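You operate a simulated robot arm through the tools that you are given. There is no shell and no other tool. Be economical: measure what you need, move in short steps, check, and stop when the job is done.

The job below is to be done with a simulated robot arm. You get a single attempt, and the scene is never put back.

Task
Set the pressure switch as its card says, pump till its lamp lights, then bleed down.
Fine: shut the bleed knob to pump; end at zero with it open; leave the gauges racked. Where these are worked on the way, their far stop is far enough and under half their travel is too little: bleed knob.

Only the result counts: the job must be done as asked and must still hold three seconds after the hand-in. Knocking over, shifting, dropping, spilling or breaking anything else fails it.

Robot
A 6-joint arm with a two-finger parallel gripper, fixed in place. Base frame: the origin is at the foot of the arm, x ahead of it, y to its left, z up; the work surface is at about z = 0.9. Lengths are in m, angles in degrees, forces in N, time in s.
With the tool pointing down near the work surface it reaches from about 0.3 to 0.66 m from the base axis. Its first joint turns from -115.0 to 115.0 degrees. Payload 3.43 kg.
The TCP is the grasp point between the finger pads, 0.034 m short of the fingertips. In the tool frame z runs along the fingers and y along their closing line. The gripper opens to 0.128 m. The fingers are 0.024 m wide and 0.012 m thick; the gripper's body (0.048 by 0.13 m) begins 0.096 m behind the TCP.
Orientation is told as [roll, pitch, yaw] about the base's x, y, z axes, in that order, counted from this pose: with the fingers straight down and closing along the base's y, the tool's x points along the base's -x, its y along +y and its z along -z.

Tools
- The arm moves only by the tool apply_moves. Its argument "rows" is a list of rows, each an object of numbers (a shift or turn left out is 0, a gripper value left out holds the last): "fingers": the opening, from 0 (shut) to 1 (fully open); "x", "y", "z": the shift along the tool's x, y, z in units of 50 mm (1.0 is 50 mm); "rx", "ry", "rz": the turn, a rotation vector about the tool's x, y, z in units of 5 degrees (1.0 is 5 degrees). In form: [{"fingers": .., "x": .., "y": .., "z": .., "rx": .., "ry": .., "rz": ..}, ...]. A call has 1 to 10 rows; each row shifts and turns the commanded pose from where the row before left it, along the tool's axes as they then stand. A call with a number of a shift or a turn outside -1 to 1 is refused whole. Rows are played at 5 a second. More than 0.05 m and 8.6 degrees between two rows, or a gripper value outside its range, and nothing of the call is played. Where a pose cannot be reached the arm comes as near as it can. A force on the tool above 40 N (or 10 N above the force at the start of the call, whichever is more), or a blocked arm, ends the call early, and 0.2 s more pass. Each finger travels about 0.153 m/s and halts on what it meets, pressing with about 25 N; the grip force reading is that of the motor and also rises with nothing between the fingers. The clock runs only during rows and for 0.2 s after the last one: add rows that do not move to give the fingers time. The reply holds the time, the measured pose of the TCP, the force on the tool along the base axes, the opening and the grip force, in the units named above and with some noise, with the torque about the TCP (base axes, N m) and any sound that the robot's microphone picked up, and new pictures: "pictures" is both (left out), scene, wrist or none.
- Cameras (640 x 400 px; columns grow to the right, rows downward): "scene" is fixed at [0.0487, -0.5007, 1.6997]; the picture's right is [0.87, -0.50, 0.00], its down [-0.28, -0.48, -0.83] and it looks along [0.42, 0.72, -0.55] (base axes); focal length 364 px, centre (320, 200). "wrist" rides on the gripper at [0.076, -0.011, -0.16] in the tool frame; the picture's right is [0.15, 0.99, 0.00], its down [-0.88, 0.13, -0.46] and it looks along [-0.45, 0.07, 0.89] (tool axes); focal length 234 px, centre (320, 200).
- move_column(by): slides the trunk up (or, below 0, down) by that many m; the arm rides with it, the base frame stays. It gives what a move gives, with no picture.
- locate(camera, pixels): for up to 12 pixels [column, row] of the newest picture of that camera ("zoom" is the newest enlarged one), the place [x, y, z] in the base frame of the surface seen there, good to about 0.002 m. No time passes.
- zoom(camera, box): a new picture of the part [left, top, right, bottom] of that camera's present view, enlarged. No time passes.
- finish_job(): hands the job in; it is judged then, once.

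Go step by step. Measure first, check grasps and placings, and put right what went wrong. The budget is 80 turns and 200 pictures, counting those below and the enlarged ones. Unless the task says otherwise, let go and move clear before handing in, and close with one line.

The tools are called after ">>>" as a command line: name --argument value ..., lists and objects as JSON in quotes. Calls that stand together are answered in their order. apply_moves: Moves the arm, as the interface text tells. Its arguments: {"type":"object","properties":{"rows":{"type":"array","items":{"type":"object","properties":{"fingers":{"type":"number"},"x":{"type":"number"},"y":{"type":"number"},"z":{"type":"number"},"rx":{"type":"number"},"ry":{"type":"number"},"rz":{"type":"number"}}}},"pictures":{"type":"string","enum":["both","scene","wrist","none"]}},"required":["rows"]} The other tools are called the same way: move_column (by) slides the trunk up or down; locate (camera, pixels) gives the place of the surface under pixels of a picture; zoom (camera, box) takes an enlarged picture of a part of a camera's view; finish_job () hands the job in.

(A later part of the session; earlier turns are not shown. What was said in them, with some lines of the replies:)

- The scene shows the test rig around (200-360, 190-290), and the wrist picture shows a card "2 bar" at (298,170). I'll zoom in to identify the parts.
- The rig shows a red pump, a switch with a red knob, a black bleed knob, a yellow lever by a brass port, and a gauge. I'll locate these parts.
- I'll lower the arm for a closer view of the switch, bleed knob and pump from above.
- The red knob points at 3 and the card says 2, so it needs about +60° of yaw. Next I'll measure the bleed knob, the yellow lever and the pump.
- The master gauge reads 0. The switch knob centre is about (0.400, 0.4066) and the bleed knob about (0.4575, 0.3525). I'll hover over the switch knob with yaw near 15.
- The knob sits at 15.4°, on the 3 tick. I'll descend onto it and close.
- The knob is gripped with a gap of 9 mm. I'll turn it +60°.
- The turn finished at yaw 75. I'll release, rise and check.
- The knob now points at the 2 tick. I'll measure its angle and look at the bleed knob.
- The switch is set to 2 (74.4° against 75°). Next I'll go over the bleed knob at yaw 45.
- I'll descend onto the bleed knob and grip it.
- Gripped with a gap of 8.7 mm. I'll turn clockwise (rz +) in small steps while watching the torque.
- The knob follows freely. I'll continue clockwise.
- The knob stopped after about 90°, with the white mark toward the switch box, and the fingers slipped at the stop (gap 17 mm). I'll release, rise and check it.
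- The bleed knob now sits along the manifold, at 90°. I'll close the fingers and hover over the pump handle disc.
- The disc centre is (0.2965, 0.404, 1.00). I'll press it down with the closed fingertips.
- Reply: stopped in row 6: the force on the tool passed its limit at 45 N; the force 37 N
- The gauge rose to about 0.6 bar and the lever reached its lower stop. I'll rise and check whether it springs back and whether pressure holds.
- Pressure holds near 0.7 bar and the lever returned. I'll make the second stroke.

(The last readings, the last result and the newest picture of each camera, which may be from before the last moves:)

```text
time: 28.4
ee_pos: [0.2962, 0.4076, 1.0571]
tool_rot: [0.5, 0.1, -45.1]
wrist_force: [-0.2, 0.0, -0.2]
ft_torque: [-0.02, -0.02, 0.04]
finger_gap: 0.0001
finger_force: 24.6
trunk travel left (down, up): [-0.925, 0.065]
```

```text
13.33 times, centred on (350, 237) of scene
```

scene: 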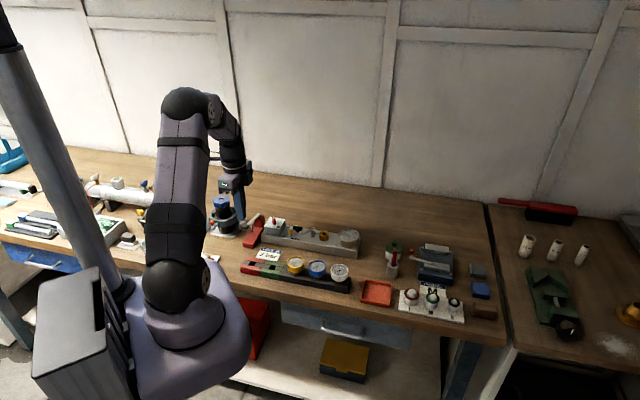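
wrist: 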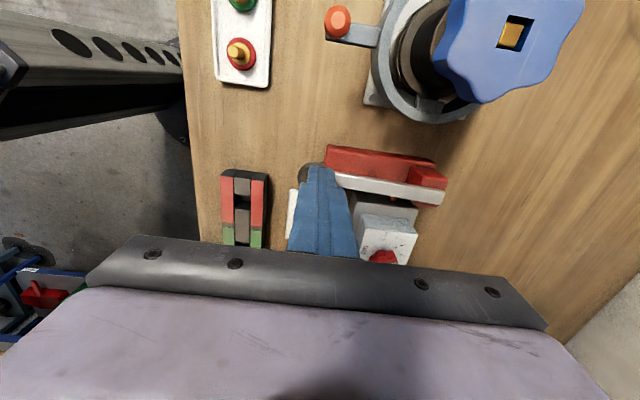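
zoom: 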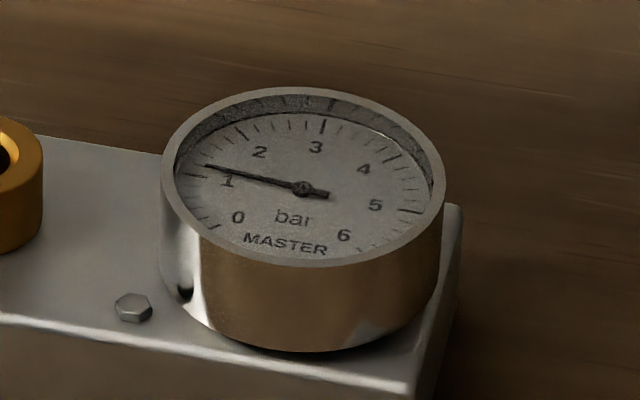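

The gauge shows about 1.2 bar and the lamp is off. I'll make the third stroke.

>>> apply_moves --rows '[{"z": 0.45}, {"z": 0.35}, {"z": 0.25}, {"z": 0.1}, {}]' --pictures "none"

>>> apply_moves --rows '[{"z": -0.4}, {"z": -0.45}, {"z": -0.3}, {}, {}]' --pictures "scene"

>>> zoom --camera "scene" --box '[240, 200, 370, 260]'

>>> zoom --camera "scene" --box '[328, 222, 372, 252]'

```text
time: 29.6
ee_pos: [0.2958, 0.4068, 1.0007]
tool_rot: [0.6, 0.0, -45.1]
wrist_force: [-3.8, -3.6, 10.0]
ft_torque: [-0.08, 0.07, -0.03]
finger_gap: 0.0001
finger_force: 25.1
trunk travel left (down, up): [-0.925, 0.065]
```

```text
time: 30.8
ee_pos: [0.295, 0.4082, 1.0556]
tool_rot: [0.5, 0.0, -44.9]
wrist_force: [0.6, -0.8, 0.9]
ft_torque: [0.0, -0.01, -0.02]
finger_gap: 0.0
finger_force: 24.6
trunk travel left (down, up): [-0.925, 0.065]
```

scene: 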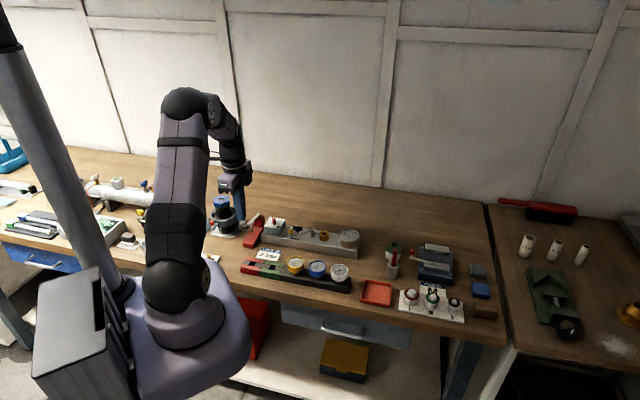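

```text
4.92 times, centred on (305, 230) of scene
```

zoom: 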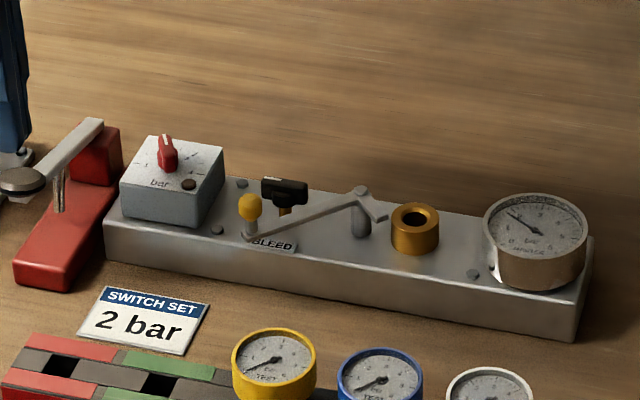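

```text
13.33 times, centred on (350, 237) of scene
```

zoom: 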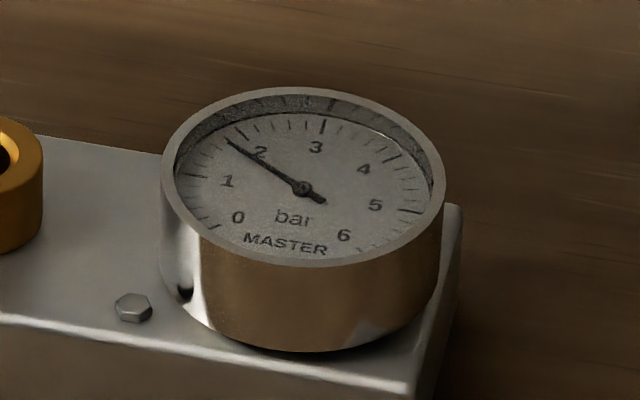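

About 1.8 bar. I'll press partway and watch the lamp so as not to overshoot.

>>> apply_moves --rows '[{"z": 0.45}, {"z": 0.3}, {"z": 0.05}, {}]' --pictures "scene"

>>> zoom --camera "scene" --box '[240, 200, 370, 260]'

```text
time: 31.8
ee_pos: [0.2956, 0.4085, 1.0159]
tool_rot: [0.5, 0.0, -45.0]
wrist_force: [-1.7, -2.8, 4.0]
ft_torque: [-0.16, 0.08, -0.02]
finger_gap: 0.0001
finger_force: 25.2
trunk travel left (down, up): [-0.925, 0.065]
```

scene: 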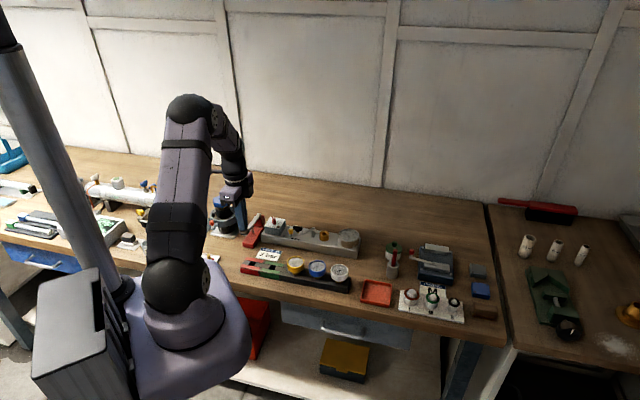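

```text
4.92 times, centred on (305, 230) of scene
```

zoom: 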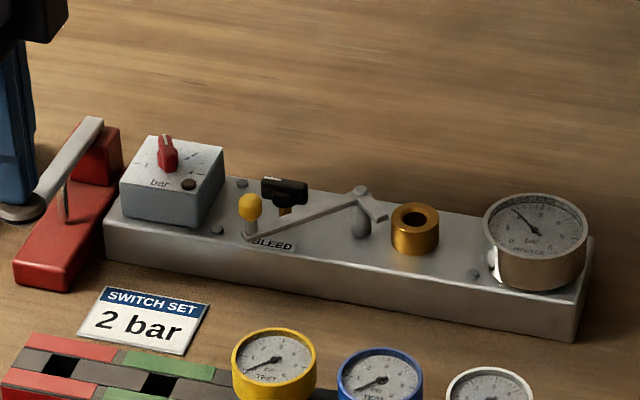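

The needle moved a little further, to about 1.9–2, and the lamp is still off. I'll press a few millimetres more.

>>> apply_moves --rows '[{"z": 0.08}, {"z": 0.05}, {}]' --pictures "scene"

>>> zoom --camera "scene" --box '[240, 200, 370, 260]'

>>> zoom --camera "scene" --box '[328, 222, 372, 252]'

```text
time: 32.6
ee_pos: [0.2953, 0.4082, 1.0102]
tool_rot: [0.7, 0.1, -45.0]
wrist_force: [-1.2, -0.1, 4.3]
ft_torque: [-0.07, 0.01, -0.02]
finger_gap: 0.0
finger_force: 24.8
trunk travel left (down, up): [-0.925, 0.065]
```

scene: 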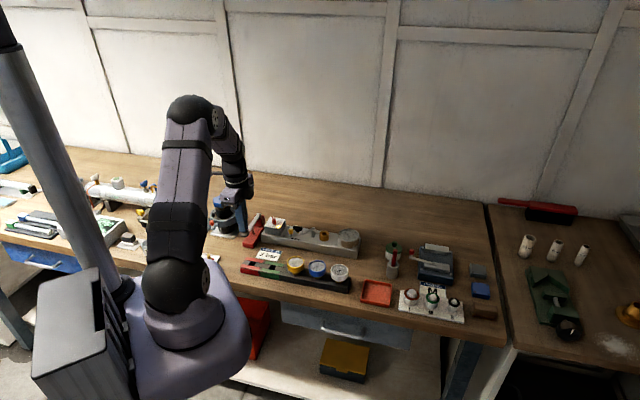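

```text
4.92 times, centred on (305, 230) of scene
```

zoom: 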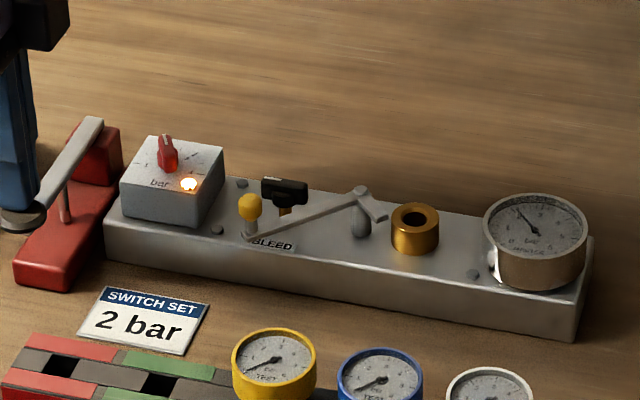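

```text
13.33 times, centred on (350, 237) of scene
```

zoom: 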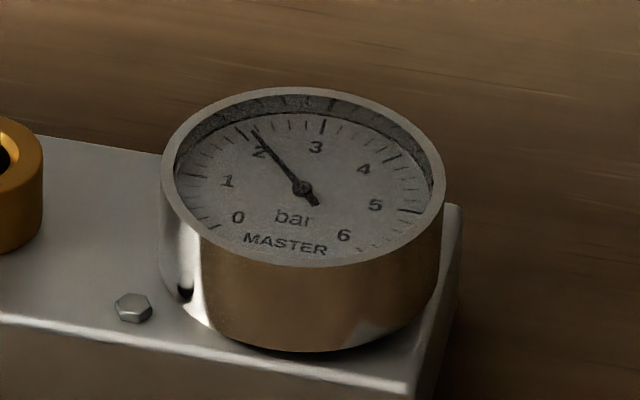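

The lamp is lit at about 2.1 bar. I'll rise, return over the bleed knob (yaw -45 already fits it) and open the fingers slightly.

>>> apply_moves --rows '[{"z": -0.55}, {"z": -0.6}, {"z": -0.6}, {"x": -0.774, "y": 0.38}, {"x": -0.774, "y": 0.38}, {"x": -0.774, "y": 0.38}, {"x": -0.773, "y": 0.38, "fingers": 0.2}, {"z": 0.5}, {"z": 0.4}, {}]'

>>> zoom --camera "wrist" --box '[270, 110, 370, 190]'

>>> zoom --camera "scene" --box '[240, 200, 370, 260]'

```text
time: 34.8
ee_pos: [0.4576, 0.3527, 1.0534]
tool_rot: [0.5, 0.1, -45.0]
wrist_force: [-0.3, -0.6, 0.1]
ft_torque: [-0.04, 0.0, 0.0]
finger_gap: 0.0258
finger_force: 0.1
trunk travel left (down, up): [-0.925, 0.065]
```

scene: 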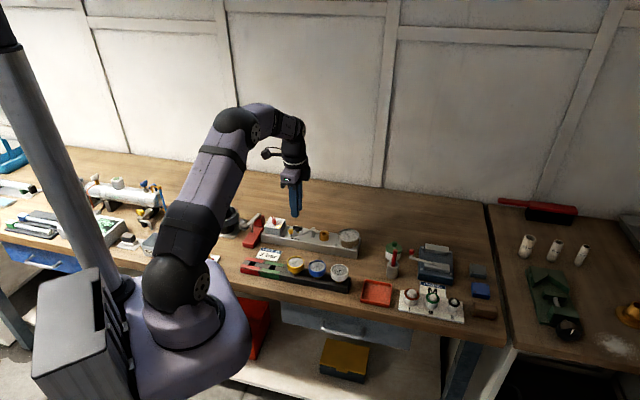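
wrist: 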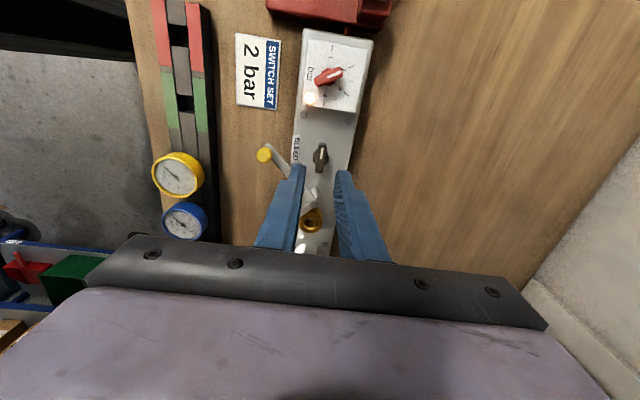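

```text
5.00 times, centred on (320, 150) of wrist
```

zoom: 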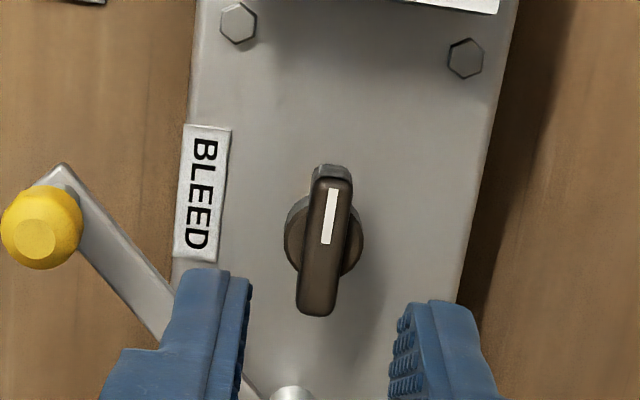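

```text
4.92 times, centred on (305, 230) of scene
```

zoom: 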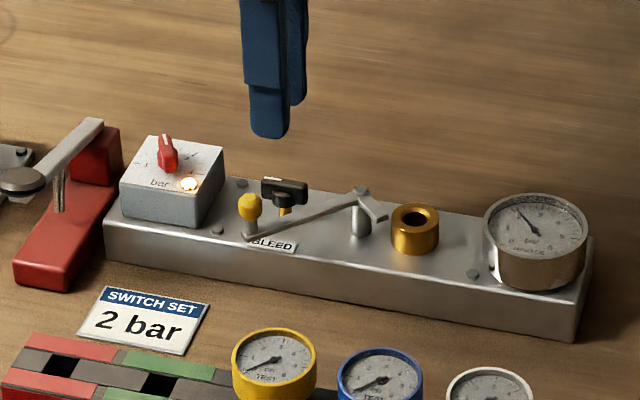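

Lamp still lit. I'll grip the bleed knob.

>>> apply_moves --rows '[{"z": 0.5, "x": -0.015}, {"z": 0.5}, {"z": 0.3}, {}, {"fingers": 0}, {}, {}]' --pictures "none"

>>> apply_moves --rows '[{"rz": -1}, {"rz": -1}, {"rz": -1}, {"rz": -1}, {"rz": -1}, {"rz": -1}, {}]' --pictures "wrist"

>>> zoom --camera "wrist" --box '[270, 110, 370, 190]'

```text
time: 36.4
ee_pos: [0.4606, 0.3526, 0.9884]
tool_rot: [0.5, 0.1, -45.0]
wrist_force: [2.1, 0.4, 0.2]
ft_torque: [-0.27, 0.23, 0.01]
finger_gap: 0.009
finger_force: 43.0
trunk travel left (down, up): [-0.925, 0.065]
```

```text
time: 38.0
ee_pos: [0.4607, 0.3533, 0.9876]
tool_rot: [0.6, -0.2, -15.0]
wrist_force: [7.1, 6.4, 8.2]
ft_torque: [-0.08, 1.0, -0.04]
finger_gap: 0.0092
finger_force: 42.3
trunk travel left (down, up): [-0.925, 0.065]
```

wrist: 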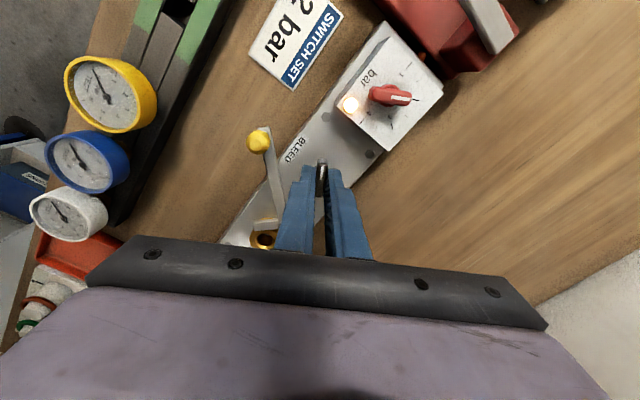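

```text
5.00 times, centred on (320, 150) of wrist
```

zoom: 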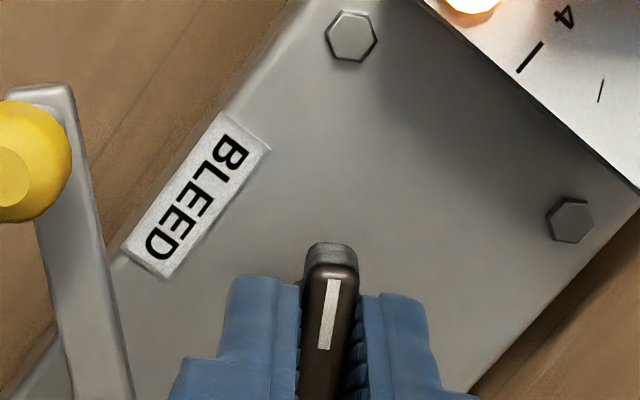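

It follows. I'll continue to yaw about 45, the open stop.

>>> apply_moves --rows '[{"rz": -1}, {"rz": -1}, {"rz": -1}, {"rz": -1}, {"rz": -1}, {"rz": -1}, {}]' --pictures "none"

>>> apply_moves --rows '[{"rz": -1}, {"rz": -1}, {"rz": -1}, {"rz": -1}, {"rz": -1}, {"rz": -1}, {}, {}]'

>>> zoom --camera "scene" --box '[240, 200, 370, 260]'

```text
time: 39.6
ee_pos: [0.4608, 0.3532, 0.9873]
tool_rot: [0.3, -0.5, 15.1]
wrist_force: [7.2, 11.1, 14.7]
ft_torque: [-0.27, 0.74, -0.01]
finger_gap: 0.0089
finger_force: 43.0
trunk travel left (down, up): [-0.925, 0.065]
```

```text
time: 41.4
ee_pos: [0.4614, 0.354, 0.9869]
tool_rot: [0.0, -0.6, 45.1]
wrist_force: [3.8, 12.2, 9.0]
ft_torque: [0.38, -0.22, -0.02]
finger_gap: 0.0089
finger_force: 42.6
trunk travel left (down, up): [-0.925, 0.065]
```

scene: 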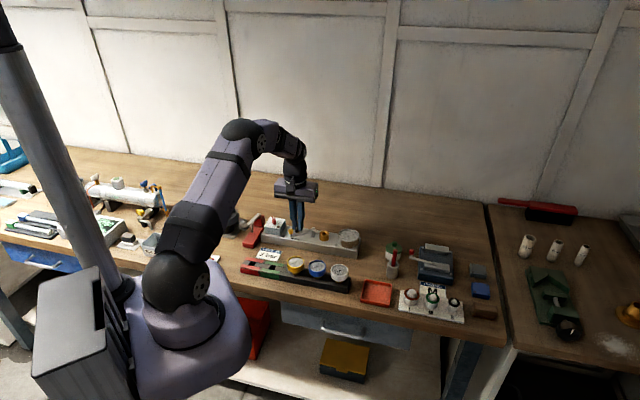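
wrist: 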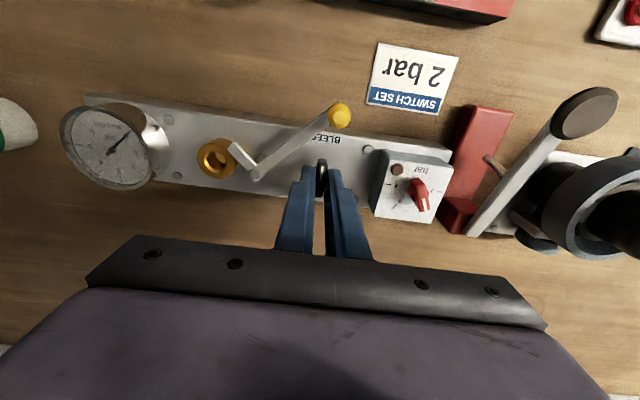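

```text
4.92 times, centred on (305, 230) of scene
```

zoom: 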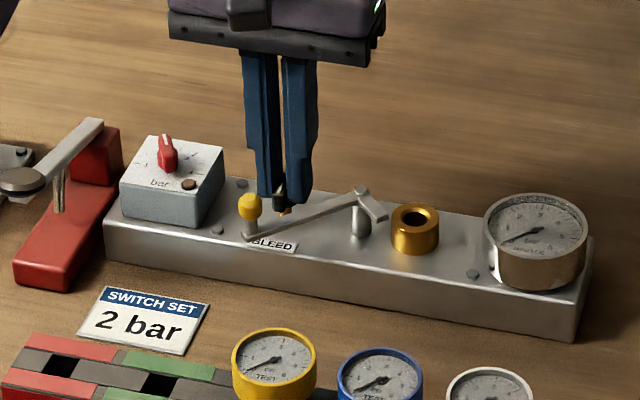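

The gauge is back at 0, the lamp is off and the bleed knob is open at its original angle. I'll release, rise clear and check everything.

>>> apply_moves --rows '[{"fingers": 0.2}, {}, {"z": -0.5}, {"z": -0.8}, {"z": -0.9}, {"z": -0.9}, {}]'

>>> zoom --camera "scene" --box '[240, 200, 370, 290]'

>>> zoom --camera "scene" --box '[328, 222, 372, 252]'

>>> zoom --camera "wrist" --box '[240, 80, 440, 200]'

```text
time: 43.0
ee_pos: [0.4599, 0.3502, 1.1442]
tool_rot: [0.1, -0.4, 45.1]
wrist_force: [0.2, -0.5, 0.4]
ft_torque: [-0.02, 0.03, -0.04]
finger_gap: 0.0257
finger_force: 0.0
trunk travel left (down, up): [-0.925, 0.065]
```

scene: 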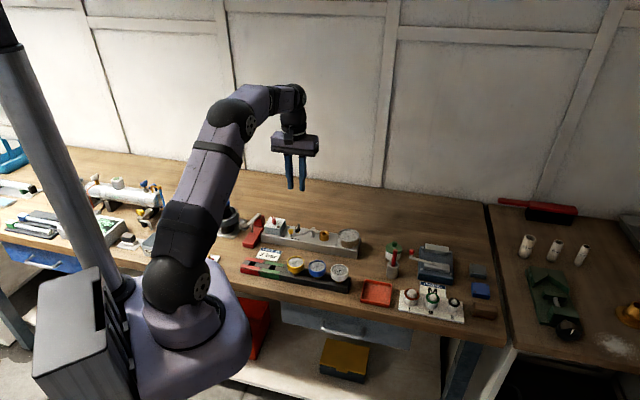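
wrist: 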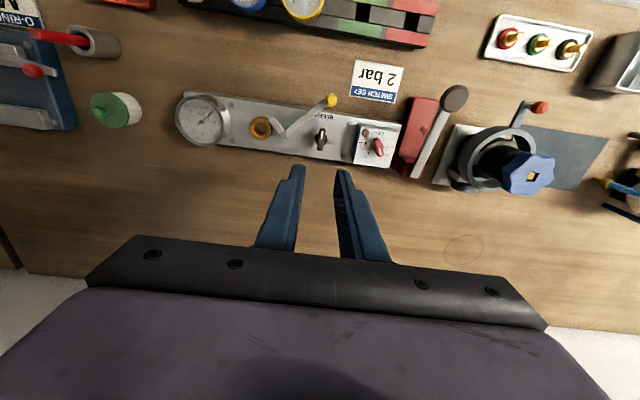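

```text
4.44 times, centred on (305, 245) of scene
```

zoom: 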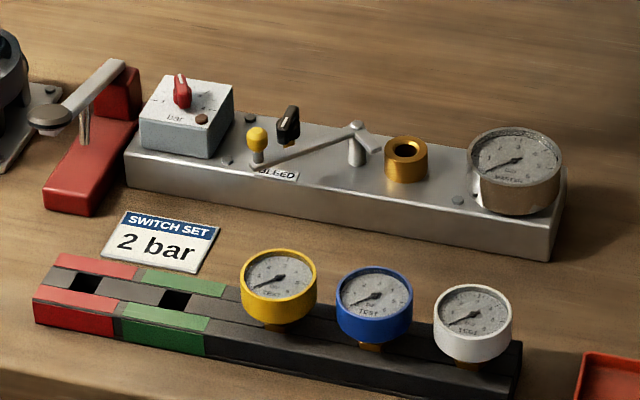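

```text
13.33 times, centred on (350, 237) of scene
```

zoom: 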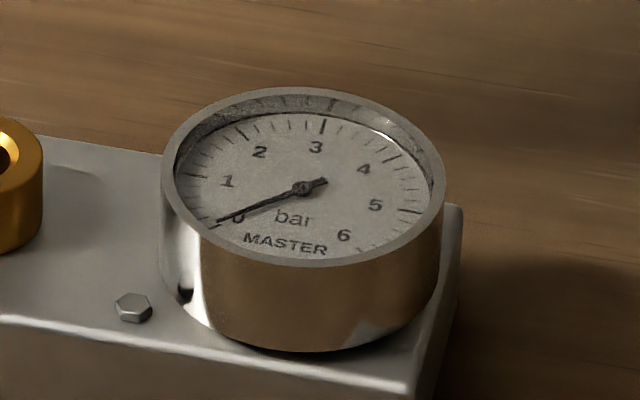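

```text
3.20 times, centred on (340, 140) of wrist
```

zoom: 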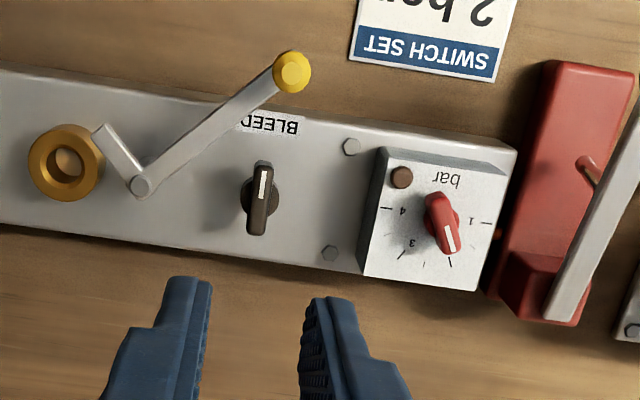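

The gauge reads 0, the bleed knob is open, the switch is at 2, the gauges are still racked and the arm is clear, so I'm handing in.

>>> finish_job

```text
The job is handed in.
```

The switch is set to 2 bar. I shut the bleed knob and pumped until the lamp lit at about 2.1 bar, then bled the rig down to zero. The bleed knob is left open and the gauges are still racked.
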